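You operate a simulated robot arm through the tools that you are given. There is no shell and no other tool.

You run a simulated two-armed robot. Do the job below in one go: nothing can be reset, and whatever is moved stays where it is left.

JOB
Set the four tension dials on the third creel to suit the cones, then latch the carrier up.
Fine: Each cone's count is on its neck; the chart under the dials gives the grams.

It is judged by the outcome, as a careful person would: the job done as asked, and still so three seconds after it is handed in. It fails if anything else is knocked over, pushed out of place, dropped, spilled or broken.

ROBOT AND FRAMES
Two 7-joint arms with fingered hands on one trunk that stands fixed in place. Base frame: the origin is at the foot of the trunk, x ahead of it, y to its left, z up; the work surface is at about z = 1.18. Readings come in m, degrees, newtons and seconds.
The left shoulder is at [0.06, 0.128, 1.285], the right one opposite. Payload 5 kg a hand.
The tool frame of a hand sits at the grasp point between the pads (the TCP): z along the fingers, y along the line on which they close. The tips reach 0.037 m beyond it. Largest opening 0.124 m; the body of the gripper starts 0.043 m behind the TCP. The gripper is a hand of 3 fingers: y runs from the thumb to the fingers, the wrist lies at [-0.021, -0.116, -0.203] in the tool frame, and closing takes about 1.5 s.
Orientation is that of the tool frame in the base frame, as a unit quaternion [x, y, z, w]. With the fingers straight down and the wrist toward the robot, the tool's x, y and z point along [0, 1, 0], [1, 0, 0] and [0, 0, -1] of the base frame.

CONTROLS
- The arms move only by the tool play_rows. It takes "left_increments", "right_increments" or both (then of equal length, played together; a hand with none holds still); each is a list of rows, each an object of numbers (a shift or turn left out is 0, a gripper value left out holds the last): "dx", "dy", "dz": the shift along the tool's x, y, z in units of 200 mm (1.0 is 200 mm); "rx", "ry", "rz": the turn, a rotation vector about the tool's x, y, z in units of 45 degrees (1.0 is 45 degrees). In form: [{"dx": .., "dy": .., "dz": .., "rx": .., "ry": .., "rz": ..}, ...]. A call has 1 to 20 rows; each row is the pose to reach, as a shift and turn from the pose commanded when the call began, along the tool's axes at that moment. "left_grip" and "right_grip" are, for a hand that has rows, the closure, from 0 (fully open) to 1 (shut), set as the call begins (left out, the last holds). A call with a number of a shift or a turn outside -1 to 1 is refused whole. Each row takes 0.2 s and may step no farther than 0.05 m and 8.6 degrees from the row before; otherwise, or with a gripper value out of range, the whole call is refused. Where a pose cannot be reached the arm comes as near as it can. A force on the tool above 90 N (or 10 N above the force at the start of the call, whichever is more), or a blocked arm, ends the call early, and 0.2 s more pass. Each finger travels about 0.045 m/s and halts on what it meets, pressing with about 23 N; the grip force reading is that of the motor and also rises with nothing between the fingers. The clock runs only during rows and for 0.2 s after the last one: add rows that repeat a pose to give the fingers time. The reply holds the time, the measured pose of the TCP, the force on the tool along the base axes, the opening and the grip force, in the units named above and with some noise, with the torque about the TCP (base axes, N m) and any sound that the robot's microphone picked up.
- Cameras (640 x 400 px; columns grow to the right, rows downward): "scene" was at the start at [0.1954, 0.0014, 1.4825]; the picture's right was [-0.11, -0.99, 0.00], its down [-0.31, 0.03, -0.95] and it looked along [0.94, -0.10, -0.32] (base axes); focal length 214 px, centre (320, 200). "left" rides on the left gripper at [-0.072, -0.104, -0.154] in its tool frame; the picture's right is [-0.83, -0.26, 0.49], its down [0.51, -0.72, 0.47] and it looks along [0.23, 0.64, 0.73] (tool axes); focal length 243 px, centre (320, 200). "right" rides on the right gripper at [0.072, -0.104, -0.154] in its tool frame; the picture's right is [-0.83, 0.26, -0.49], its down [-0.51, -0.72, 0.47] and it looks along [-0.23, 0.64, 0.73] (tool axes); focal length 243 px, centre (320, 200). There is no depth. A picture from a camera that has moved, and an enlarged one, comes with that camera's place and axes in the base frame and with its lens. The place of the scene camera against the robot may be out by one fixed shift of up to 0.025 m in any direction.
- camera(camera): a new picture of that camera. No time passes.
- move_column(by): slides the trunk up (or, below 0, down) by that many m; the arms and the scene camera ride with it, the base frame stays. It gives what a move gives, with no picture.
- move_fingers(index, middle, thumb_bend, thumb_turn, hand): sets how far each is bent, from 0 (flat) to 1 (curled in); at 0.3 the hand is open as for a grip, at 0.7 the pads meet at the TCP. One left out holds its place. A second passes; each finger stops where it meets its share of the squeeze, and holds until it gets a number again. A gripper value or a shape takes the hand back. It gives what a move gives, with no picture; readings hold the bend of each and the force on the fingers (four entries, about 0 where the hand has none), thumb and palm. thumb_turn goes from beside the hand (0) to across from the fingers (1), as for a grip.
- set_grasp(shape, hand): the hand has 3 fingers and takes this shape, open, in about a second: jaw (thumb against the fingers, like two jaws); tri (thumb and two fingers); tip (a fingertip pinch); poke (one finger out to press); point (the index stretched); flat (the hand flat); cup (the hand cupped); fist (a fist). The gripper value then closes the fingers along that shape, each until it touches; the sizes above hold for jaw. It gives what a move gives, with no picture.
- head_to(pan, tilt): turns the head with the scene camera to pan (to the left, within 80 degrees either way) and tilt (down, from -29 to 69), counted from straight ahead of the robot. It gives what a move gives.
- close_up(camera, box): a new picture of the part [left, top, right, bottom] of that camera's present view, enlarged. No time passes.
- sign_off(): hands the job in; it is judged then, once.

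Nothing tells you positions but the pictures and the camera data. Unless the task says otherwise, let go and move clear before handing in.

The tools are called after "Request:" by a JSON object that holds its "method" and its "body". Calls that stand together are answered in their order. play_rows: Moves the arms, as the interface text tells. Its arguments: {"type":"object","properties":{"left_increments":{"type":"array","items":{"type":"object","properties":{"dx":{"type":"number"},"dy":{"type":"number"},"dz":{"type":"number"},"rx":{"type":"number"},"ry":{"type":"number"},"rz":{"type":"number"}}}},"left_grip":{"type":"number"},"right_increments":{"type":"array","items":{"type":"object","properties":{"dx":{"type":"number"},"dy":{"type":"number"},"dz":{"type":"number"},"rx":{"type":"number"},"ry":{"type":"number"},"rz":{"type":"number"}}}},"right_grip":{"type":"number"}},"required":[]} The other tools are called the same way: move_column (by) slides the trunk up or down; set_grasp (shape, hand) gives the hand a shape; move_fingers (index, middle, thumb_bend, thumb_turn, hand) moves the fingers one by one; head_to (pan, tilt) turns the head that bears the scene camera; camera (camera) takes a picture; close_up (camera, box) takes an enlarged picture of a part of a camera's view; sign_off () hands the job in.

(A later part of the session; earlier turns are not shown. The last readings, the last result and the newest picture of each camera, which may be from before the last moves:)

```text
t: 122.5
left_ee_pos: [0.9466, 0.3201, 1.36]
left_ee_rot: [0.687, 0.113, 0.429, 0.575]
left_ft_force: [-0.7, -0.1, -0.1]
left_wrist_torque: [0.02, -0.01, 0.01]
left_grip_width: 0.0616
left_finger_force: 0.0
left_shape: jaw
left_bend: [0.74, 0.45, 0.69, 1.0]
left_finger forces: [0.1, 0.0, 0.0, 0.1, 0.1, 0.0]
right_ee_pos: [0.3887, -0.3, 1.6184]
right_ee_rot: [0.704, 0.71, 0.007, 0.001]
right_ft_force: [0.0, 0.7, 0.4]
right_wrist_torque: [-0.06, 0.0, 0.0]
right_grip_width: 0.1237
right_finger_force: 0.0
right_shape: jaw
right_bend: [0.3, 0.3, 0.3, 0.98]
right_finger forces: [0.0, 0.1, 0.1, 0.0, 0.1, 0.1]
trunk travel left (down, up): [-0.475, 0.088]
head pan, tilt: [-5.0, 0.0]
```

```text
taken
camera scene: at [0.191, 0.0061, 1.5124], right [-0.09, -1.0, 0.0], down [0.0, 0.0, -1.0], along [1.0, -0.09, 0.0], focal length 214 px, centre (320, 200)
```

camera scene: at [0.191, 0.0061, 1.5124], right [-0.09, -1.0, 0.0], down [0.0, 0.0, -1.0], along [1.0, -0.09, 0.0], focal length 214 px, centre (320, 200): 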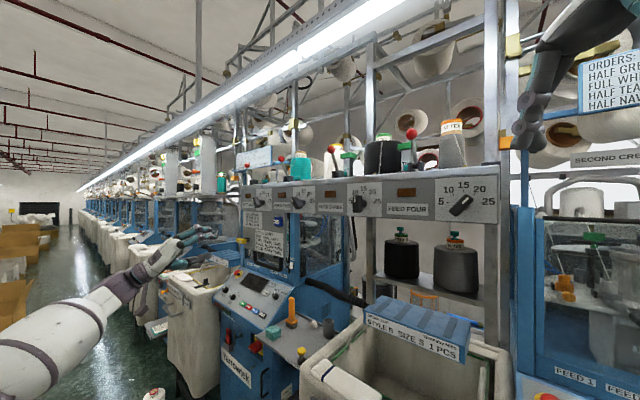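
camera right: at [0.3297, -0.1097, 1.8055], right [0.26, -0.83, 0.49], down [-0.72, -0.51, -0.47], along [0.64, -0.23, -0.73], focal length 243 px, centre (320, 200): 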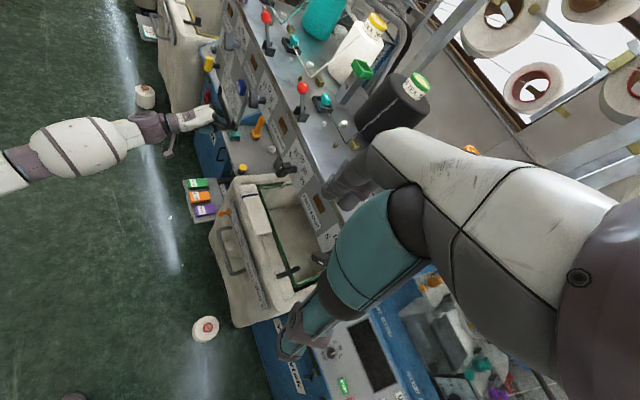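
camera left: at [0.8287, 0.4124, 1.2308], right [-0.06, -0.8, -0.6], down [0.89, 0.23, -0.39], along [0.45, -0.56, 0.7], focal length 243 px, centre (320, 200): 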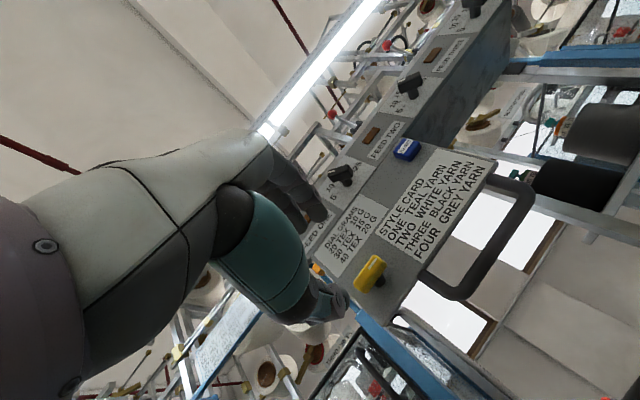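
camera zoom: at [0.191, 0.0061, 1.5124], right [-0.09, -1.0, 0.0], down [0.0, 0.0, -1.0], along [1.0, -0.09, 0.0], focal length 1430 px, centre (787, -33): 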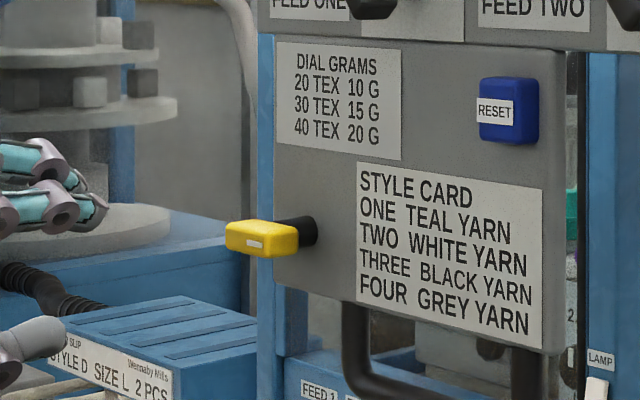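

The handle stayed horizontal, but turning it pushed the carrier down some millimetres. I'll test from below whether the carrier is held or can still slide, by lifting gently under the U-bar again.

Request:
{"method": "play_rows", "body": {"left_increments": [{"rz": -0.15}, {"rz": -0.3}, {"rz": -0.45}, {"rz": -0.62}], "left_grip": 1.0}}

Request:
{"method": "camera", "body": {"camera": "left"}}

Request:
{"method": "close_up", "body": {"camera": "scene", "box": [230, 80, 550, 280]}}

```text
t: 123.5
left_ee_pos: [0.947, 0.3176, 1.3602]
left_ee_rot: [0.641, 0.276, 0.278, 0.66]
left_ft_force: [-1.0, -0.5, -0.5]
left_wrist_torque: [0.01, 0.0, -0.02]
left_grip_width: 0.0001
left_finger_force: 10.0
left_shape: jaw
left_bend: [0.7, 0.7, 0.56, 1.0]
left_finger forces: [0.1, 0.0, 0.1, 0.0, 0.0, 0.1]
right_ee_pos: [0.3897, -0.3032, 1.6161]
right_ee_rot: [0.704, 0.71, 0.007, -0.001]
right_ft_force: [0.4, -0.4, -0.8]
right_wrist_torque: [-0.01, -0.01, -0.01]
right_grip_width: 0.1239
right_finger_force: 0.0
right_shape: jaw
right_bend: [0.3, 0.3, 0.3, 0.98]
right_finger forces: [0.0, 0.1, 0.0, 0.0, 0.1, 0.0]
trunk travel left (down, up): [-0.475, 0.088]
head pan, tilt: [-5.0, 0.0]
```

```text
taken
camera left: at [0.7891, 0.3703, 1.2537], right [-0.22, -0.95, -0.24], down [0.7, 0.02, -0.71], along [0.68, -0.32, 0.66], focal length 243 px, centre (320, 200)
```

left: 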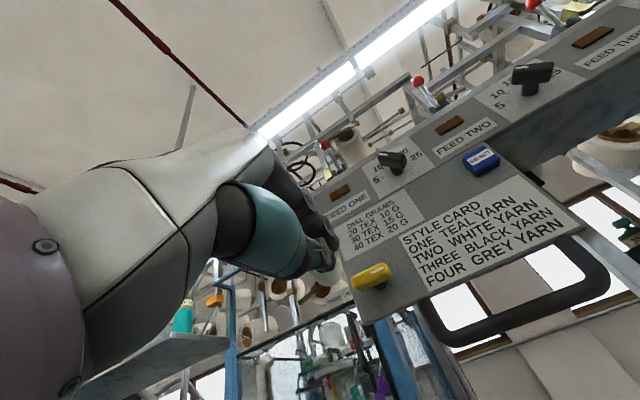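

```text
2.00 times, centred on (390, 180) of scene
camera zoom: at [0.1922, 0.0038, 1.5122], right [-0.09, -1.0, 0.0], down [0.0, 0.0, -1.0], along [1.0, -0.09, 0.0], focal length 429 px, centre (180, 240)
```

zoom: 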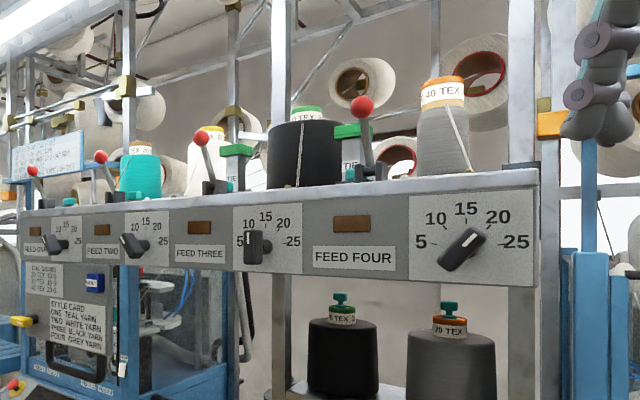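

Request:
{"method": "play_rows", "body": {"left_increments": [{"dx": -0.1, "dy": -0.15, "dz": 0.0}, {"dx": -0.2, "dy": -0.3, "dz": 0.0}, {"dx": -0.31, "dy": -0.45, "dz": 0.0}, {"dx": -0.42, "dy": -0.6, "dz": 0.05}, {"dx": -0.53, "dy": -0.75, "dz": 0.1}, {"dx": -0.635, "dy": -0.9, "dz": 0.16}]}}

Request:
{"method": "play_rows", "body": {"left_increments": [{"rx": 0.16}, {"rx": 0.33}, {"rx": 0.5}, {"rx": 0.5, "dy": -0.07, "dz": 0.15}, {"rx": 0.5, "dy": -0.07, "dz": 0.35}, {"rx": 0.5, "dy": -0.07, "dz": 0.55}, {"rx": 0.5, "dy": -0.07, "dz": 0.72}]}}

Request:
{"method": "camera", "body": {"camera": "left"}}

Request:
{"method": "close_up", "body": {"camera": "scene", "box": [210, 185, 310, 265]}}

```text
t: 124.9
left_ee_pos: [0.881, 0.1992, 1.1818]
left_ee_rot: [0.641, 0.275, 0.279, 0.661]
left_ft_force: [-0.3, 0.1, 0.4]
left_wrist_torque: [0.02, 0.03, -0.01]
left_grip_width: 0.0001
left_finger_force: 23.0
left_shape: jaw
left_bend: [0.7, 0.7, 0.56, 1.0]
left_finger forces: [0.1, 0.0, 0.0, 0.0, 0.0, 0.0]
right_ee_pos: [0.3911, -0.303, 1.6159]
right_ee_rot: [0.704, 0.71, 0.007, -0.001]
right_ft_force: [0.5, 0.2, 0.0]
right_wrist_torque: [-0.03, -0.02, 0.03]
right_grip_width: 0.1237
right_finger_force: 0.1
right_shape: jaw
right_bend: [0.3, 0.3, 0.3, 0.98]
right_finger forces: [0.0, 0.1, 0.0, 0.0, 0.0, 0.0]
trunk travel left (down, up): [-0.475, 0.088]
head pan, tilt: [-5.0, 0.0]
```

```text
t: 126.5
left_ee_pos: [0.9908, 0.101, 1.1708]
left_ee_rot: [0.757, 0.326, 0.22, 0.521]
left_ft_force: [-0.1, 0.1, -0.2]
left_wrist_torque: [-0.02, 0.0, -0.02]
left_grip_width: 0.0
left_finger_force: 22.8
left_shape: jaw
left_bend: [0.7, 0.7, 0.56, 1.0]
left_finger forces: [0.0, 0.0, 0.1, 0.1, 0.1, 0.1]
right_ee_pos: [0.3931, -0.3048, 1.616]
right_ee_rot: [0.704, 0.71, 0.006, -0.001]
right_ft_force: [1.0, -0.3, -0.2]
right_wrist_torque: [0.02, 0.01, 0.02]
right_grip_width: 0.124
right_finger_force: 0.0
right_shape: jaw
right_bend: [0.3, 0.3, 0.3, 0.98]
right_finger forces: [0.0, 0.0, 0.0, 0.0, 0.0, 0.0]
trunk travel left (down, up): [-0.475, 0.088]
head pan, tilt: [-5.0, 0.0]
```

```text
taken
camera left: at [0.8119, 0.174, 1.1297], right [-0.31, -0.85, -0.42], down [0.48, 0.24, -0.85], along [0.82, -0.46, 0.33], focal length 243 px, centre (320, 200)
```

left: 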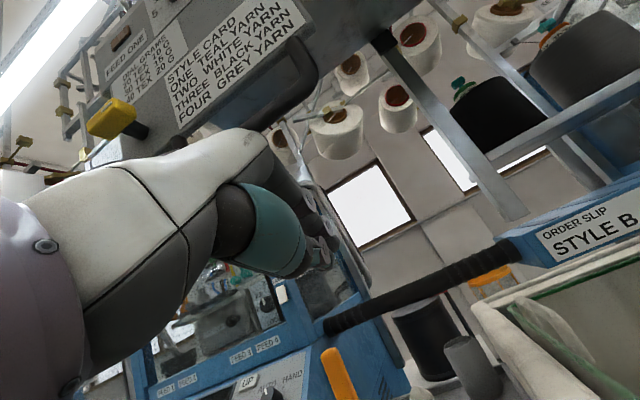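

```text
5.00 times, centred on (260, 225) of scene
camera zoom: at [0.1941, 0.0025, 1.5118], right [-0.09, -1.0, 0.0], down [0.0, 0.0, -1.0], along [1.0, -0.09, 0.0], focal length 1072 px, centre (620, 75)
```

zoom: 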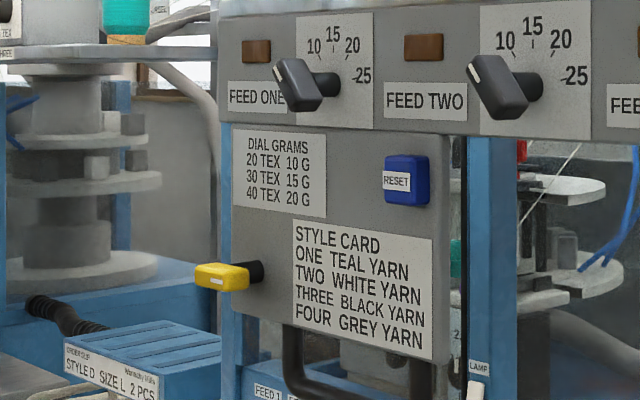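

Request:
{"method": "play_rows", "body": {"left_increments": [{"dy": 0.046, "dz": -0.019}, {"dy": 0.093, "dz": -0.038}, {"dy": 0.14, "dz": -0.056}]}}

Request:
{"method": "play_rows", "body": {"left_increments": [{"dy": 0.0115, "dz": -0.0047}, {"dy": 0.023, "dz": -0.0094}, {"dy": 0.0345, "dz": -0.0141}, {"dy": 0.0345, "dz": -0.0141}]}}

Request:
{"method": "close_up", "body": {"camera": "scene", "box": [210, 185, 310, 265]}}

```text
t: 127.3
left_ee_pos: [0.9888, 0.1012, 1.2023]
left_ee_rot: [0.757, 0.324, 0.219, 0.523]
left_ft_force: [0.4, 0.4, 0.2]
left_wrist_torque: [0.0, -0.04, -0.01]
left_grip_width: 0.0
left_finger_force: 22.8
left_shape: jaw
left_bend: [0.7, 0.7, 0.56, 1.0]
left_finger forces: [0.0, 0.0, 0.0, 0.0, 0.0, 0.0]
right_ee_pos: [0.3894, -0.3035, 1.6169]
right_ee_rot: [0.705, 0.709, 0.007, -0.001]
right_ft_force: [0.1, 0.6, 0.2]
right_wrist_torque: [-0.04, -0.02, 0.0]
right_grip_width: 0.124
right_finger_force: 0.1
right_shape: jaw
right_bend: [0.3, 0.3, 0.3, 0.98]
right_finger forces: [0.0, 0.1, 0.0, 0.1, 0.0, 0.1]
trunk travel left (down, up): [-0.475, 0.088]
head pan, tilt: [-5.0, 0.0]
```

```text
t: 128.3
left_ee_pos: [0.9881, 0.1009, 1.2097]
left_ee_rot: [0.757, 0.325, 0.22, 0.522]
left_ft_force: [0.1, -0.1, 0.7]
left_wrist_torque: [0.0, -0.02, -0.01]
left_grip_width: 0.0
left_finger_force: 23.0
left_shape: jaw
left_bend: [0.7, 0.7, 0.56, 1.0]
left_finger forces: [0.0, 0.1, 0.0, 0.0, 0.0, 0.0]
right_ee_pos: [0.3905, -0.3032, 1.6166]
right_ee_rot: [0.705, 0.71, 0.007, 0.0]
right_ft_force: [0.9, 0.1, -0.3]
right_wrist_torque: [-0.02, -0.02, 0.0]
right_grip_width: 0.1237
right_finger_force: 0.1
right_shape: jaw
right_bend: [0.3, 0.3, 0.3, 0.98]
right_finger forces: [0.1, 0.0, 0.1, 0.1, 0.0, 0.0]
trunk travel left (down, up): [-0.475, 0.088]
head pan, tilt: [-5.0, 0.0]
```

```text
5.00 times, centred on (260, 225) of scene
camera zoom: at [0.1926, 0.0039, 1.5121], right [-0.09, -1.0, 0.0], down [0.0, 0.0, -1.0], along [1.0, -0.09, 0.0], focal length 1072 px, centre (620, 75)
```

zoom: 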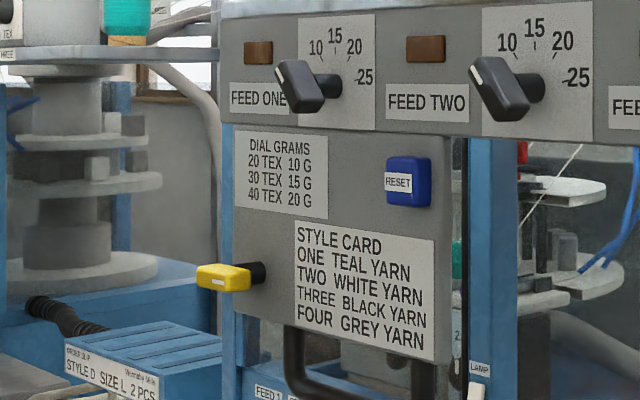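

Request:
{"method": "play_rows", "body": {"left_increments": [{"dy": 0.0115, "dz": -0.0047}, {"dy": 0.023, "dz": -0.0094}, {"dy": 0.0345, "dz": -0.0141}, {"dy": 0.0345, "dz": -0.0141}]}}

Request:
{"method": "close_up", "body": {"camera": "scene", "box": [210, 185, 310, 265]}}

```text
t: 129.3
left_ee_pos: [0.9884, 0.1013, 1.2173]
left_ee_rot: [0.758, 0.324, 0.218, 0.523]
left_ft_force: [-0.8, 0.1, -1.8]
left_wrist_torque: [-0.12, -0.01, 0.0]
left_grip_width: 0.0
left_finger_force: 23.1
left_shape: jaw
left_bend: [0.7, 0.7, 0.56, 1.0]
left_finger forces: [0.0, 1.8, 0.1, 0.0, 0.0, 0.0]
right_ee_pos: [0.3905, -0.3021, 1.6156]
right_ee_rot: [0.705, 0.709, 0.006, -0.001]
right_ft_force: [0.6, 0.3, -0.1]
right_wrist_torque: [-0.02, -0.03, 0.02]
right_grip_width: 0.1236
right_finger_force: 0.0
right_shape: jaw
right_bend: [0.3, 0.3, 0.3, 0.98]
right_finger forces: [0.0, 0.0, 0.0, 0.0, 0.0, 0.1]
trunk travel left (down, up): [-0.475, 0.088]
head pan, tilt: [-5.0, 0.0]
```

```text
5.00 times, centred on (260, 225) of scene
camera zoom: at [0.1925, 0.004, 1.5122], right [-0.09, -1.0, 0.0], down [0.0, 0.0, -1.0], along [1.0, -0.09, 0.0], focal length 1072 px, centre (620, 75)
```

zoom: 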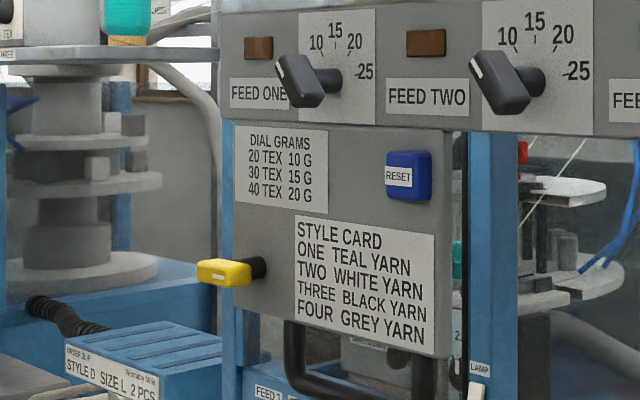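

Request:
{"method": "play_rows", "body": {"left_increments": [{"dy": 0.0115, "dz": -0.0047}, {"dy": 0.023, "dz": -0.0094}, {"dy": 0.023, "dz": -0.0094}]}}

Request:
{"method": "play_rows", "body": {"left_increments": [{"dy": 0.0115, "dz": -0.0047}, {"dy": 0.023, "dz": -0.0094}, {"dy": 0.023, "dz": -0.0094}]}}

Request:
{"method": "close_up", "body": {"camera": "scene", "box": [210, 185, 310, 265]}}

```text
t: 130.1
left_ee_pos: [0.9889, 0.1005, 1.2186]
left_ee_rot: [0.758, 0.325, 0.218, 0.522]
left_ft_force: [-8.8, 3.2, -16.6]
left_wrist_torque: [-0.61, -0.57, 0.22]
left_grip_width: 0.0001
left_finger_force: 22.6
left_shape: jaw
left_bend: [0.7, 0.7, 0.56, 1.0]
left_finger forces: [0.1, 19.5, 0.1, 0.0, 0.0, 0.0]
right_ee_pos: [0.3901, -0.3016, 1.6152]
right_ee_rot: [0.705, 0.709, 0.005, 0.0]
right_ft_force: [0.1, -0.2, 0.1]
right_wrist_torque: [-0.02, 0.0, 0.0]
right_grip_width: 0.1237
right_finger_force: 0.1
right_shape: jaw
right_bend: [0.3, 0.3, 0.3, 0.98]
right_finger forces: [0.0, 0.0, 0.0, 0.1, 0.1, 0.0]
trunk travel left (down, up): [-0.475, 0.088]
head pan, tilt: [-5.0, 0.0]
```

```text
t: 130.9
left_ee_pos: [0.9905, 0.1017, 1.2206]
left_ee_rot: [0.759, 0.325, 0.217, 0.521]
left_ft_force: [-22.7, 3.5, -37.6]
left_wrist_torque: [-1.11, -1.33, 0.51]
left_grip_width: 0.0001
left_finger_force: 23.0
left_shape: jaw
left_bend: [0.7, 0.7, 0.56, 1.0]
left_finger forces: [0.1, 41.9, 0.1, 0.0, 0.0, 0.1]
right_ee_pos: [0.393, -0.3015, 1.6148]
right_ee_rot: [0.705, 0.71, 0.006, -0.001]
right_ft_force: [0.8, 0.3, 0.1]
right_wrist_torque: [-0.01, -0.04, 0.02]
right_grip_width: 0.1238
right_finger_force: 0.1
right_shape: jaw
right_bend: [0.3, 0.3, 0.3, 0.98]
right_finger forces: [0.1, 0.0, 0.1, 0.0, 0.1, 0.0]
trunk travel left (down, up): [-0.475, 0.088]
head pan, tilt: [-5.0, 0.0]
```

```text
5.00 times, centred on (260, 225) of scene
camera zoom: at [0.1945, 0.0052, 1.5115], right [-0.09, -1.0, 0.0], down [0.0, 0.0, -1.0], along [1.0, -0.09, 0.0], focal length 1072 px, centre (620, 75)
```

zoom: 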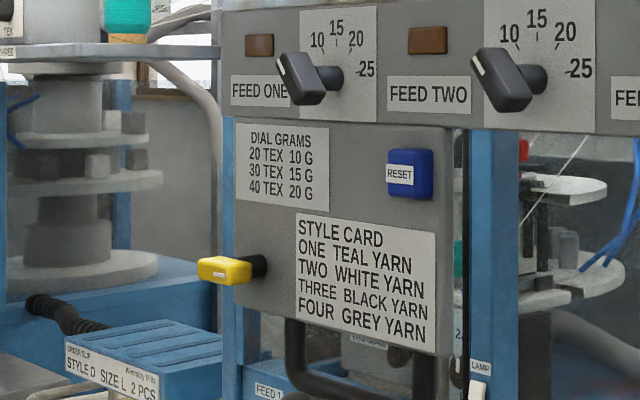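

The carrier does have a few millimetres of play and is at its top stop again. To verify the latch truly holds, I leave the left hand 2 cm below the bar as a safety catch, and will press down lightly on the table's front lip above dial four with the right hand.

Request:
{"method": "play_rows", "body": {"left_increments": [{"dy": -0.03, "dz": 0.012}, {"dy": -0.07, "dz": 0.028}, {"dy": -0.12, "dz": 0.048}]}}

Request:
{"method": "play_rows", "body": {"right_increments": [{"dz": -0.1}, {"dz": -0.2, "dy": 0.1}, {"dz": -0.3, "dy": 0.25}, {"dz": -0.3, "dy": 0.4}, {"dz": -0.3, "dy": 0.55}], "right_grip": 1.0}}

Request:
{"method": "camera", "body": {"camera": "right"}}

Request:
{"method": "camera", "body": {"camera": "scene"}}

Request:
{"method": "close_up", "body": {"camera": "scene", "box": [210, 185, 310, 265]}}

```text
t: 131.7
left_ee_pos: [0.9887, 0.1014, 1.2036]
left_ee_rot: [0.757, 0.324, 0.22, 0.524]
left_ft_force: [0.1, 0.3, 0.3]
left_wrist_torque: [-0.02, -0.01, -0.03]
left_grip_width: 0.0
left_finger_force: 23.1
left_shape: jaw
left_bend: [0.7, 0.7, 0.56, 1.0]
left_finger forces: [0.0, 0.0, 0.1, 0.1, 0.1, 0.0]
right_ee_pos: [0.3912, -0.3033, 1.6167]
right_ee_rot: [0.705, 0.709, 0.007, 0.0]
right_ft_force: [-0.8, -0.2, 0.8]
right_wrist_torque: [-0.04, 0.02, -0.01]
right_grip_width: 0.1235
right_finger_force: 0.0
right_shape: jaw
right_bend: [0.3, 0.3, 0.3, 0.98]
right_finger forces: [0.0, 0.0, 0.1, 0.0, 0.0, 0.1]
trunk travel left (down, up): [-0.475, 0.088]
head pan, tilt: [-5.0, 0.0]
```

```text
t: 132.9
left_ee_pos: [0.9908, 0.1001, 1.1983]
left_ee_rot: [0.757, 0.326, 0.219, 0.522]
left_ft_force: [-0.2, 0.2, 0.2]
left_wrist_torque: [0.0, -0.03, -0.01]
left_grip_width: 0.0
left_finger_force: 22.8
left_shape: jaw
left_bend: [0.7, 0.7, 0.56, 1.0]
left_finger forces: [0.1, 0.0, 0.1, 0.0, 0.0, 0.0]
right_ee_pos: [0.5041, -0.3025, 1.6756]
right_ee_rot: [0.705, 0.709, 0.005, -0.002]
right_ft_force: [0.1, 0.3, -0.4]
right_wrist_torque: [0.0, 0.05, -0.02]
right_grip_width: 0.0174
right_finger_force: 0.0
right_shape: jaw
right_bend: [0.72, 0.62, 0.74, 1.0]
right_finger forces: [0.0, 0.0, 0.0, 0.1, 0.0, 0.0]
right hand out of reach, approached as far as the arm can: row 1, 2, 3
trunk travel left (down, up): [-0.475, 0.088]
head pan, tilt: [-5.0, 0.0]
```

```text
taken
camera right: at [0.3974, -0.2306, 1.8289], right [0.27, -0.83, 0.49], down [-0.72, -0.51, -0.48], along [0.65, -0.22, -0.73], focal length 243 px, centre (320, 200)
```

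right: 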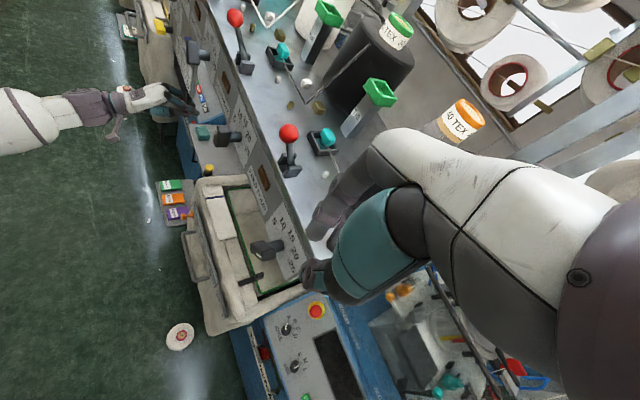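

```text
taken
camera scene: at [0.1954, 0.0039, 1.5115], right [-0.09, -1.0, 0.0], down [0.0, 0.0, -1.0], along [1.0, -0.09, 0.0], focal length 214 px, centre (320, 200)
```

scene: 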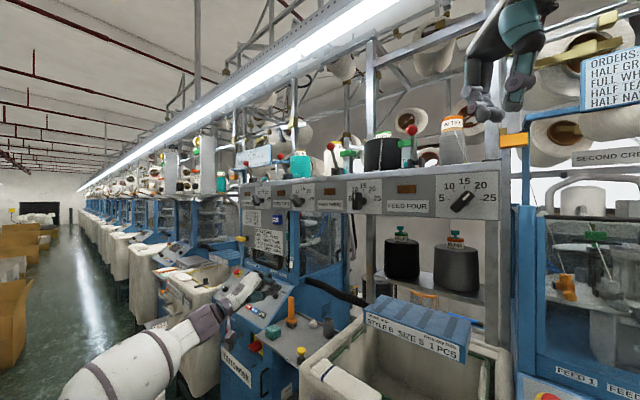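

```text
5.00 times, centred on (260, 225) of scene
camera zoom: at [0.1954, 0.0039, 1.5115], right [-0.09, -1.0, 0.0], down [0.0, 0.0, -1.0], along [1.0, -0.09, 0.0], focal length 1072 px, centre (620, 75)
```

zoom: 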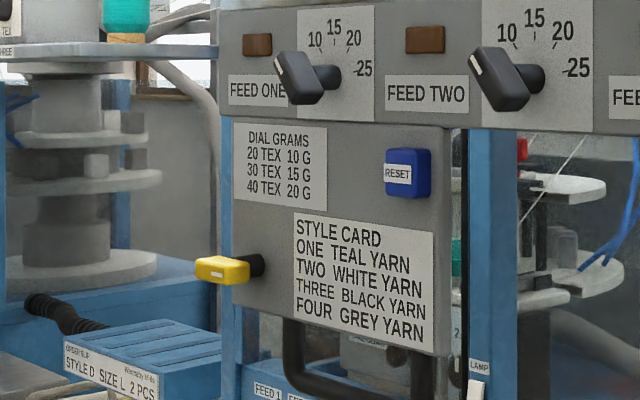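

Request:
{"method": "play_rows", "body": {"right_increments": [{"dy": 0.1, "dx": 0.03}, {"dy": 0.2, "dx": 0.06}, {"dy": 0.32, "dx": 0.075}]}}

Request:
{"method": "camera", "body": {"camera": "right"}}

Request:
{"method": "close_up", "body": {"camera": "scene", "box": [380, 50, 540, 230]}}

```text
t: 133.7
left_ee_pos: [0.9882, 0.101, 1.1996]
left_ee_rot: [0.757, 0.325, 0.219, 0.522]
left_ft_force: [0.0, 0.4, -0.4]
left_wrist_torque: [0.0, 0.03, 0.02]
left_grip_width: 0.0001
left_finger_force: 22.9
left_shape: jaw
left_bend: [0.7, 0.7, 0.56, 1.0]
left_finger forces: [0.0, 0.1, 0.1, 0.0, 0.0, 0.1]
right_ee_pos: [0.5656, -0.2858, 1.6785]
right_ee_rot: [0.704, 0.71, 0.006, -0.002]
right_ft_force: [-0.3, 0.6, -0.1]
right_wrist_torque: [0.02, 0.07, 0.01]
right_grip_width: 0.0
right_finger_force: 22.9
right_shape: jaw
right_bend: [0.7, 0.7, 0.56, 1.0]
right_finger forces: [0.1, 0.1, 0.0, 0.0, 0.0, 0.0]
trunk travel left (down, up): [-0.475, 0.088]
head pan, tilt: [-5.0, 0.0]
```

```text
taken
camera right: at [0.4584, -0.214, 1.8311], right [0.26, -0.83, 0.49], down [-0.71, -0.51, -0.48], along [0.65, -0.22, -0.73], focal length 243 px, centre (320, 200)
```

right: 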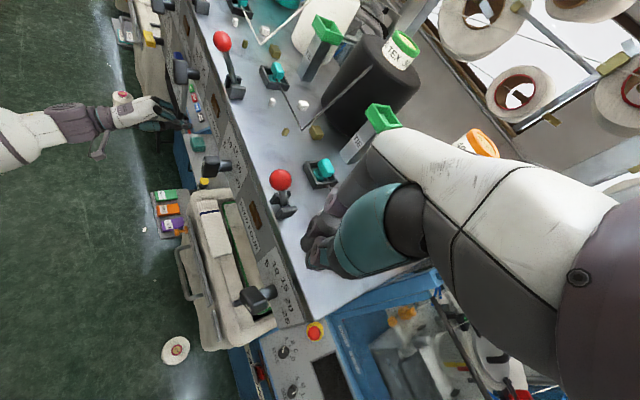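

```text
2.22 times, centred on (460, 140) of scene
camera zoom: at [0.1931, 0.0043, 1.512], right [-0.09, -1.0, 0.0], down [0.0, 0.0, -1.0], along [1.0, -0.09, 0.0], focal length 477 px, centre (9, 333)
```

zoom: 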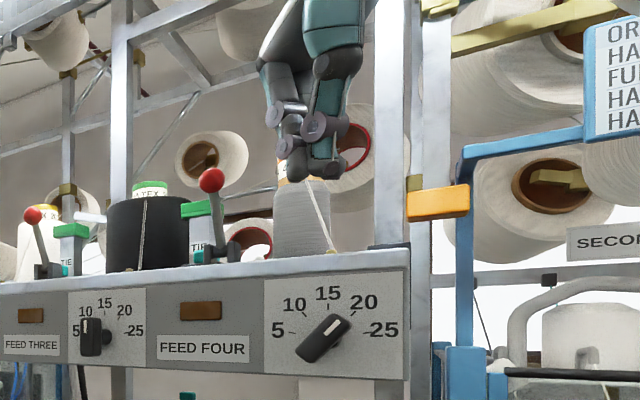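

Request:
{"method": "play_rows", "body": {"right_increments": [{"dy": 0.07, "dx": -0.07, "dz": 0.1}, {"dy": 0.07, "dx": -0.07, "dz": 0.2}, {"dy": 0.07, "dx": -0.07, "dz": 0.24}]}}

Request:
{"method": "close_up", "body": {"camera": "scene", "box": [380, 50, 540, 230]}}

Request:
{"method": "camera", "body": {"camera": "right"}}

```text
t: 134.5
left_ee_pos: [0.9873, 0.1024, 1.2013]
left_ee_rot: [0.757, 0.325, 0.22, 0.523]
left_ft_force: [-0.8, 0.5, -0.9]
left_wrist_torque: [0.0, 0.03, -0.01]
left_grip_width: 0.0
left_finger_force: 23.1
left_shape: jaw
left_bend: [0.7, 0.7, 0.56, 1.0]
left_finger forces: [0.1, 0.0, 0.0, 0.0, 0.0, 0.0]
right_ee_pos: [0.5754, -0.3, 1.6301]
right_ee_rot: [0.704, 0.71, 0.007, 0.0]
right_ft_force: [-0.7, 0.3, -0.4]
right_wrist_torque: [-0.01, 0.02, 0.02]
right_grip_width: 0.0
right_finger_force: 23.9
right_shape: jaw
right_bend: [0.7, 0.7, 0.56, 1.0]
right_finger forces: [0.0, 0.0, 0.0, 0.0, 0.0, 0.0]
trunk travel left (down, up): [-0.475, 0.088]
head pan, tilt: [-5.0, 0.0]
```

```text
2.22 times, centred on (460, 140) of scene
camera zoom: at [0.191, 0.0045, 1.5124], right [-0.09, -1.0, 0.0], down [0.0, 0.0, -1.0], along [1.0, -0.09, 0.0], focal length 477 px, centre (9, 333)
```

zoom: 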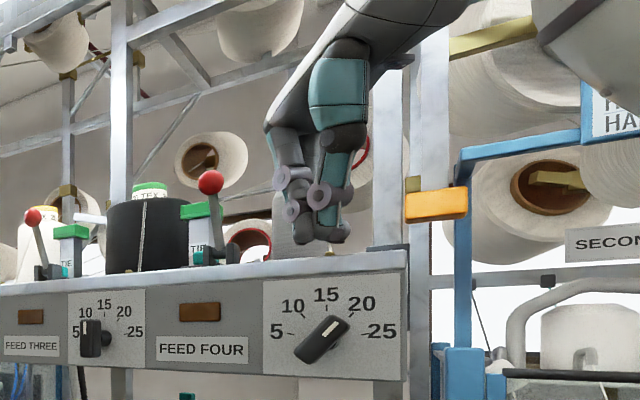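

```text
taken
camera right: at [0.4696, -0.2293, 1.7836], right [0.26, -0.83, 0.49], down [-0.71, -0.51, -0.48], along [0.65, -0.22, -0.73], focal length 243 px, centre (320, 200)
```

right: 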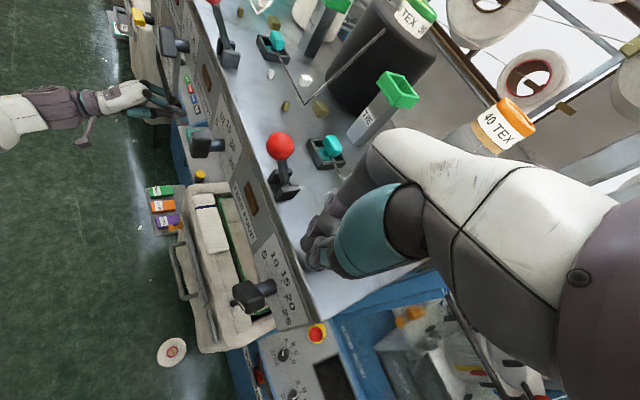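

Request:
{"method": "play_rows", "body": {"right_increments": [{"dz": 0.03}, {"dz": 0.06}, {"dz": 0.09}]}}

Request:
{"method": "play_rows", "body": {"right_increments": [{"dz": 0.015}, {"dz": 0.03}, {"dz": 0.045}]}}

Request:
{"method": "close_up", "body": {"camera": "scene", "box": [380, 50, 540, 230]}}

Request:
{"method": "close_up", "body": {"camera": "scene", "box": [210, 185, 310, 265]}}

```text
t: 135.3
left_ee_pos: [0.9868, 0.1014, 1.2029]
left_ee_rot: [0.757, 0.325, 0.22, 0.522]
left_ft_force: [0.5, 0.9, 0.9]
left_wrist_torque: [-0.02, -0.02, 0.01]
left_grip_width: 0.0
left_finger_force: 22.8
left_shape: jaw
left_bend: [0.7, 0.7, 0.56, 1.0]
left_finger forces: [0.1, 0.0, 0.0, 0.1, 0.0, 0.0]
right_ee_pos: [0.5751, -0.3001, 1.6152]
right_ee_rot: [0.705, 0.71, 0.01, 0.001]
right_ft_force: [2.3, -4.3, 31.3]
right_wrist_torque: [0.0, 0.1, 0.01]
right_grip_width: 0.0001
right_finger_force: 23.3
right_shape: jaw
right_bend: [0.7, 0.7, 0.58, 1.0]
right_finger forces: [0.1, 0.0, 0.0, 0.1, 51.8, 0.1]
trunk travel left (down, up): [-0.475, 0.088]
head pan, tilt: [-5.0, 0.0]
```

```text
t: 136.0
left_ee_pos: [0.9856, 0.1007, 1.2001]
left_ee_rot: [0.757, 0.325, 0.219, 0.522]
left_ft_force: [0.6, -0.5, -0.4]
left_wrist_torque: [-0.05, -0.01, -0.02]
left_grip_width: 0.0
left_finger_force: 22.7
left_shape: jaw
left_bend: [0.7, 0.7, 0.56, 1.0]
left_finger forces: [0.0, 0.0, 0.0, 0.0, 0.0, 0.1]
right_ee_pos: [0.5741, -0.2997, 1.6145]
right_ee_rot: [0.705, 0.709, 0.017, 0.004]
right_ft_force: [-1.9, -3.2, 37.8]
right_wrist_torque: [-0.08, 0.34, 0.01]
right_grip_width: 0.0001
right_finger_force: 22.5
right_shape: jaw
right_bend: [0.7, 0.7, 0.58, 1.0]
right_finger forces: [0.0, 0.1, 0.1, 0.0, 60.2, 0.0]
trunk travel left (down, up): [-0.475, 0.088]
head pan, tilt: [-5.0, 0.0]
stopped in row 3 (right hand): the force on the tool passed its limit at 97 N (the readings are from after the stop); the commanded pose is now the measured one
```

```text
2.22 times, centred on (460, 140) of scene
camera zoom: at [0.1891, 0.0053, 1.5121], right [-0.09, -1.0, 0.0], down [0.0, 0.0, -1.0], along [1.0, -0.09, 0.0], focal length 477 px, centre (9, 333)
```

zoom: 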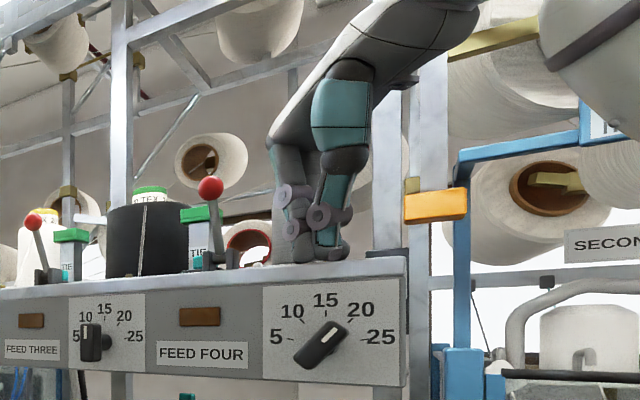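

```text
5.00 times, centred on (260, 225) of scene
camera zoom: at [0.1891, 0.0053, 1.5121], right [-0.09, -1.0, 0.0], down [0.0, 0.0, -1.0], along [1.0, -0.09, 0.0], focal length 1072 px, centre (620, 75)
```

zoom: 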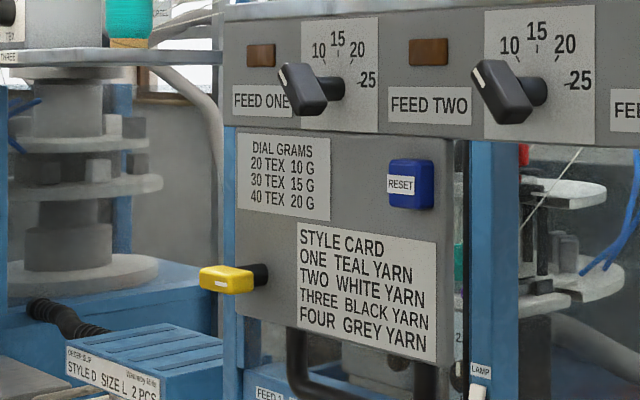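

The latch holds: even 97 N pressing down moved the carrier only its few millimetres of play. Now I lift the right hand off and withdraw both hands.

Request:
{"method": "play_rows", "body": {"right_increments": [{"dz": -0.15}, {"dz": -0.3}, {"dz": -0.42}, {"dz": -0.42, "dy": -0.15}, {"dz": -0.42, "dy": -0.3}, {"dz": -0.42, "dy": -0.45}, {"dz": -0.42, "dy": -0.55}]}}

Request:
{"method": "play_rows", "body": {"left_increments": [{"dy": -0.1, "dz": 0.04}, {"dy": -0.2, "dz": 0.08}, {"dy": -0.25, "dz": -0.1}, {"dy": -0.31, "dz": -0.28}, {"dy": -0.37, "dz": -0.46}, {"dy": -0.43, "dz": -0.64}, {"dy": -0.49, "dz": -0.82}]}}

Request:
{"method": "camera", "body": {"camera": "scene"}}

Request:
{"method": "camera", "body": {"camera": "left"}}

Request:
{"method": "camera", "body": {"camera": "right"}}

```text
t: 137.6
left_ee_pos: [0.9875, 0.101, 1.2014]
left_ee_rot: [0.756, 0.325, 0.221, 0.523]
left_ft_force: [-0.1, 0.1, -0.5]
left_wrist_torque: [-0.02, -0.01, 0.0]
left_grip_width: 0.0002
left_finger_force: 23.0
left_shape: jaw
left_bend: [0.7, 0.7, 0.56, 1.0]
left_finger forces: [0.0, 0.0, 0.0, 0.0, 0.1, 0.0]
right_ee_pos: [0.4641, -0.3033, 1.6924]
right_ee_rot: [0.705, 0.709, 0.013, 0.002]
right_ft_force: [-0.5, 0.2, -0.7]
right_wrist_torque: [0.01, -0.03, -0.02]
right_grip_width: 0.0001
right_finger_force: 23.4
right_shape: jaw
right_bend: [0.7, 0.7, 0.57, 1.0]
right_finger forces: [0.0, 0.0, 0.0, 0.0, 0.0, 0.0]
trunk travel left (down, up): [-0.475, 0.088]
head pan, tilt: [-5.0, 0.0]
```

```text
t: 139.2
left_ee_pos: [0.8503, 0.2301, 1.1688]
left_ee_rot: [0.757, 0.324, 0.219, 0.523]
left_ft_force: [-1.0, -0.3, -0.5]
left_wrist_torque: [0.01, 0.02, -0.01]
left_grip_width: 0.0
left_finger_force: 22.8
left_shape: jaw
left_bend: [0.7, 0.7, 0.56, 1.0]
left_finger forces: [0.0, 0.0, 0.0, 0.0, 0.0, 0.1]
right_ee_pos: [0.4615, -0.3017, 1.6938]
right_ee_rot: [0.705, 0.709, 0.013, 0.002]
right_ft_force: [-0.2, 0.4, 1.0]
right_wrist_torque: [-0.02, -0.04, -0.05]
right_grip_width: 0.0
right_finger_force: 23.3
right_shape: jaw
right_bend: [0.7, 0.7, 0.57, 1.0]
right_finger forces: [0.1, 0.0, 0.1, 0.1, 0.1, 0.0]
trunk travel left (down, up): [-0.475, 0.088]
head pan, tilt: [-5.0, 0.0]
```

```text
taken
camera scene: at [0.1906, 0.0049, 1.5125], right [-0.09, -1.0, 0.0], down [0.0, 0.0, -1.0], along [1.0, -0.09, 0.0], focal length 214 px, centre (320, 200)
```

scene: 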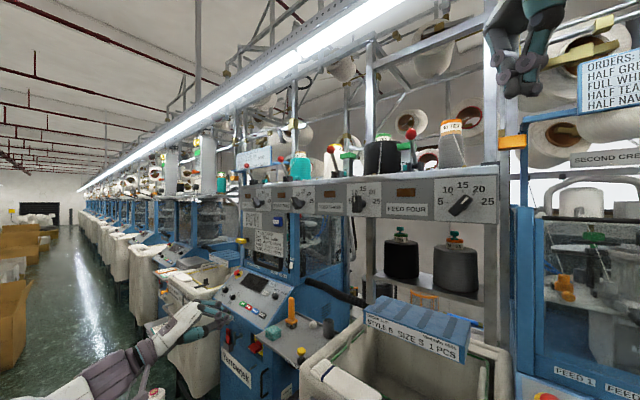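

```text
taken
camera left: at [0.6711, 0.3044, 1.1279], right [-0.31, -0.85, -0.41], down [0.48, 0.23, -0.85], along [0.82, -0.46, 0.34], focal length 243 px, centre (320, 200)
```

left: 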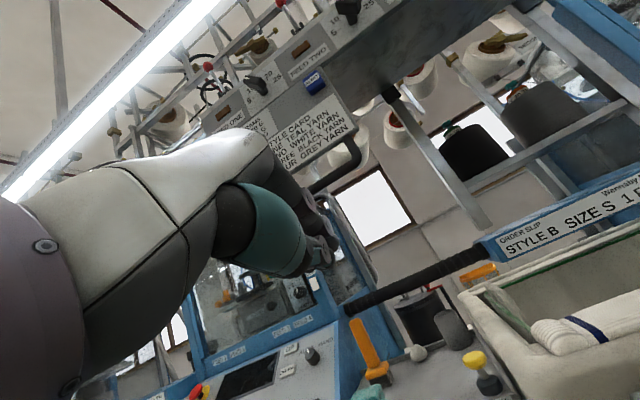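

```text
taken
camera right: at [0.3544, -0.2312, 1.846], right [0.25, -0.84, 0.48], down [-0.71, -0.5, -0.5], along [0.66, -0.22, -0.72], focal length 243 px, centre (320, 200)
```

right: 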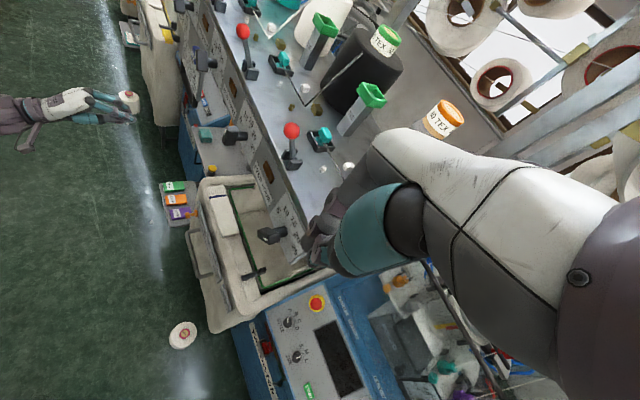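

Both hands are clear and the carrier is up. I make a final close check of all four dials, the latch and the cones.

Request:
{"method": "close_up", "body": {"camera": "scene", "box": [240, 180, 280, 215]}}

Request:
{"method": "close_up", "body": {"camera": "scene", "box": [283, 180, 323, 215]}}

Request:
{"method": "close_up", "body": {"camera": "scene", "box": [342, 175, 386, 215]}}

Request:
{"method": "close_up", "body": {"camera": "scene", "box": [434, 170, 498, 222]}}

Request:
{"method": "close_up", "body": {"camera": "scene", "box": [225, 110, 500, 290]}}

Request:
{"method": "close_up", "body": {"camera": "left", "box": [220, 40, 320, 120]}}

```text
11.43 times, centred on (260, 198) of scene
camera zoom: at [0.1906, 0.0049, 1.5125], right [-0.09, -1.0, 0.0], down [0.0, 0.0, -1.0], along [1.0, -0.09, 0.0], focal length 2451 px, centre (1006, 229)
```

zoom: 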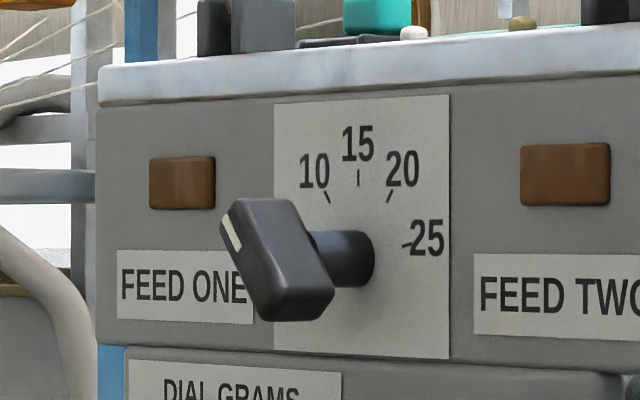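

```text
11.43 times, centred on (303, 198) of scene
camera zoom: at [0.1906, 0.0049, 1.5125], right [-0.09, -1.0, 0.0], down [0.0, 0.0, -1.0], along [1.0, -0.09, 0.0], focal length 2451 px, centre (514, 229)
```

zoom: 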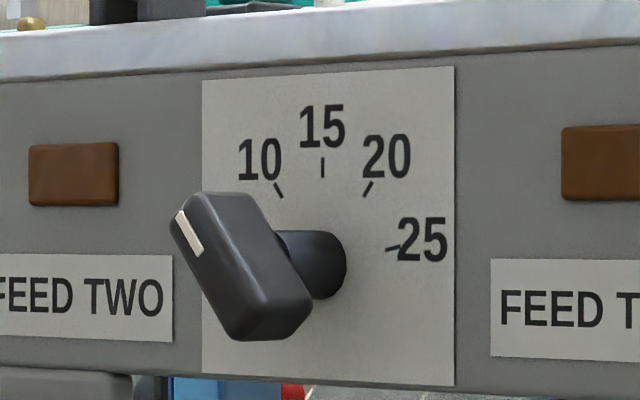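

```text
10.00 times, centred on (364, 195) of scene
camera zoom: at [0.1906, 0.0049, 1.5125], right [-0.09, -1.0, 0.0], down [0.0, 0.0, -1.0], along [1.0, -0.09, 0.0], focal length 2145 px, centre (-120, 250)
```

zoom: 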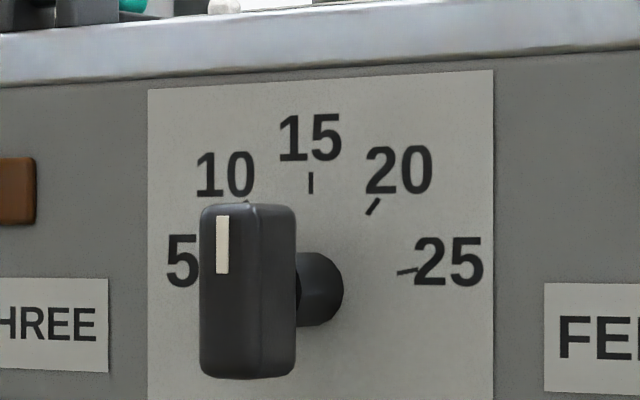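

```text
7.69 times, centred on (466, 196) of scene
camera zoom: at [0.1906, 0.0049, 1.5125], right [-0.09, -1.0, 0.0], down [0.0, 0.0, -1.0], along [1.0, -0.09, 0.0], focal length 1650 px, centre (-803, 231)
```

zoom: 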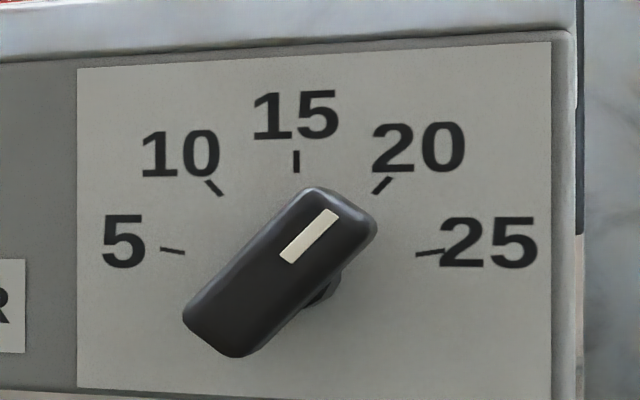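

```text
2.22 times, centred on (362, 200) of scene
camera zoom: at [0.1906, 0.0049, 1.5125], right [-0.09, -1.0, 0.0], down [0.0, 0.0, -1.0], along [1.0, -0.09, 0.0], focal length 477 px, centre (226, 200)
```

zoom: 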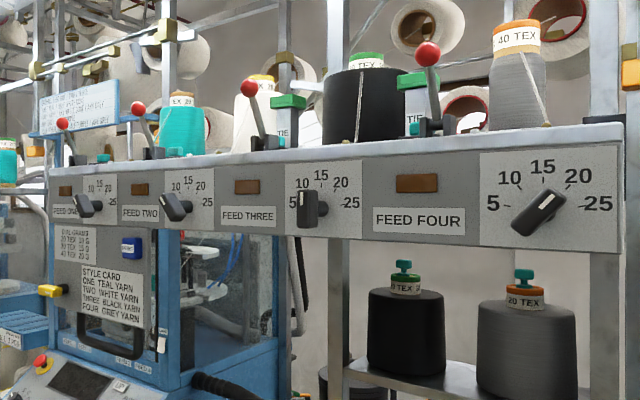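

```text
5.00 times, centred on (270, 80) of left
camera zoom: at [0.6711, 0.3044, 1.1279], right [-0.31, -0.85, -0.41], down [0.48, 0.23, -0.85], along [0.82, -0.46, 0.34], focal length 1213 px, centre (570, 800)
```

zoom: 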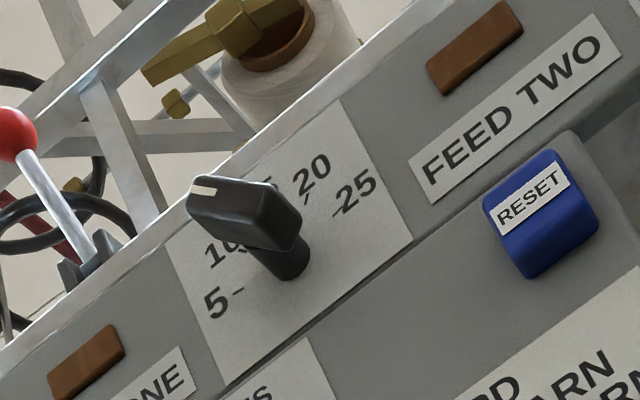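

Dials three and four look right, but dials one and two might be a few degrees shy of 10 in this oblique view. I'll bring the left camera square in front of them to measure properly.

Request:
{"method": "play_rows", "body": {"left_increments": [{"dy": 0.1, "dz": -0.14, "dx": 0.03, "rx": 0.1}, {"dy": 0.2, "dz": -0.28, "dx": 0.06, "rx": 0.2}, {"dy": 0.3, "dz": -0.42, "dx": 0.09, "rx": 0.3}, {"dy": 0.4, "dz": -0.56, "dx": 0.12, "rx": 0.4}, {"dy": 0.5, "dz": -0.66, "dx": 0.15, "rx": 0.5}]}}

Request:
{"method": "play_rows", "body": {"left_increments": [{"dy": 0.13, "dz": -0.13}, {"dy": 0.26, "dz": -0.26}, {"dy": 0.39, "dz": -0.39}, {"dy": 0.5, "dz": -0.52}, {"dy": 0.6, "dz": -0.65}]}}

Request:
{"method": "camera", "body": {"camera": "left"}}

```text
t: 140.4
left_ee_pos: [0.8099, 0.3133, 1.31]
left_ee_rot: [0.845, 0.36, 0.153, 0.365]
left_ft_force: [-0.4, -0.1, 3.3]
left_wrist_torque: [0.24, 0.18, 0.04]
left_grip_width: 0.0
left_finger_force: 23.0
left_shape: jaw
left_bend: [0.7, 0.7, 0.56, 1.0]
left_finger forces: [0.0, 0.0, 0.0, 0.0, 0.0, 0.1]
right_ee_pos: [0.4638, -0.3044, 1.6937]
right_ee_rot: [0.705, 0.709, 0.014, 0.002]
right_ft_force: [-0.2, 0.9, 1.3]
right_wrist_torque: [-0.03, -0.01, -0.01]
right_grip_width: 0.0
right_finger_force: 23.3
right_shape: jaw
right_bend: [0.7, 0.7, 0.57, 1.0]
right_finger forces: [0.0, 0.0, 0.1, 0.1, 0.1, 0.0]
trunk travel left (down, up): [-0.475, 0.088]
head pan, tilt: [-5.0, 0.0]
```

```text
t: 141.6
left_ee_pos: [0.8019, 0.3226, 1.4854]
left_ee_rot: [0.845, 0.36, 0.151, 0.365]
left_ft_force: [0.1, 0.1, 0.7]
left_wrist_torque: [-0.01, -0.01, 0.0]
left_grip_width: 0.0001
left_finger_force: 23.0
left_shape: jaw
left_bend: [0.7, 0.7, 0.56, 1.0]
left_finger forces: [0.0, 0.1, 0.0, 0.0, 0.0, 0.0]
right_ee_pos: [0.4646, -0.303, 1.6938]
right_ee_rot: [0.706, 0.709, 0.014, 0.001]
right_ft_force: [0.3, -0.4, 0.0]
right_wrist_torque: [0.01, -0.05, -0.03]
right_grip_width: 0.0
right_finger_force: 23.1
right_shape: jaw
right_bend: [0.7, 0.7, 0.57, 1.0]
right_finger forces: [0.1, 0.1, 0.0, 0.0, 0.0, 0.0]
trunk travel left (down, up): [-0.475, 0.088]
head pan, tilt: [-5.0, 0.0]
```

```text
taken
camera left: at [0.6212, 0.3978, 1.5167], right [-0.45, -0.72, -0.52], down [0.24, 0.47, -0.85], along [0.86, -0.51, -0.04], focal length 243 px, centre (320, 200)
```

left: 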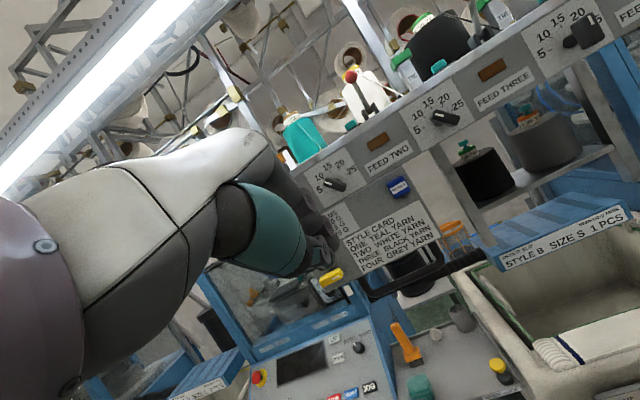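

Request:
{"method": "close_up", "body": {"camera": "left", "box": [315, 165, 355, 200]}}

Request:
{"method": "close_up", "body": {"camera": "left", "box": [415, 95, 465, 135]}}

Request:
{"method": "close_up", "body": {"camera": "left", "box": [310, 255, 370, 300]}}

```text
11.43 times, centred on (335, 182) of left
camera zoom: at [0.6212, 0.3978, 1.5167], right [-0.45, -0.72, -0.52], down [0.24, 0.47, -0.85], along [0.86, -0.51, -0.04], focal length 2773 px, centre (149, 400)
```

zoom: 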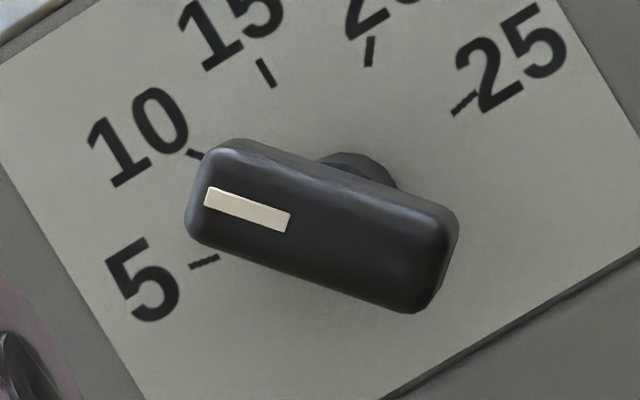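

```text
10.00 times, centred on (440, 115) of left
camera zoom: at [0.6212, 0.3978, 1.5167], right [-0.45, -0.72, -0.52], down [0.24, 0.47, -0.85], along [0.86, -0.51, -0.04], focal length 2426 px, centre (-880, 1050)
```

zoom: 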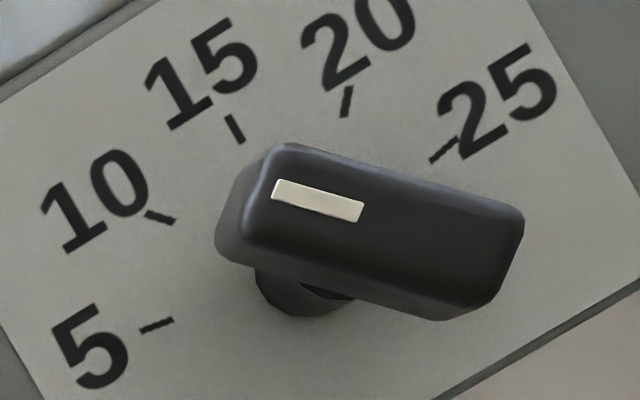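

```text
8.89 times, centred on (340, 278) of left
camera zoom: at [0.6212, 0.3978, 1.5167], right [-0.45, -0.72, -0.52], down [0.24, 0.47, -0.85], along [0.86, -0.51, -0.04], focal length 2157 px, centre (142, -489)
```

zoom: 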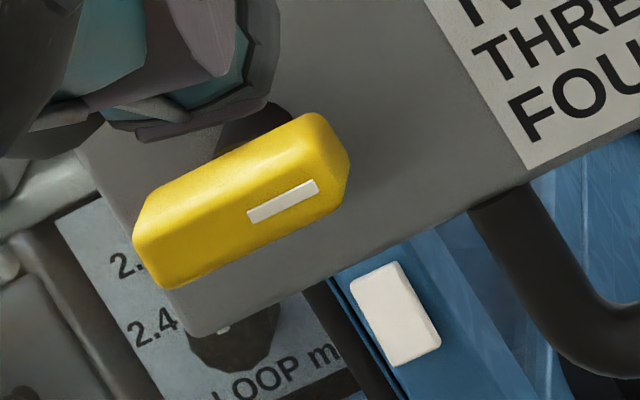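

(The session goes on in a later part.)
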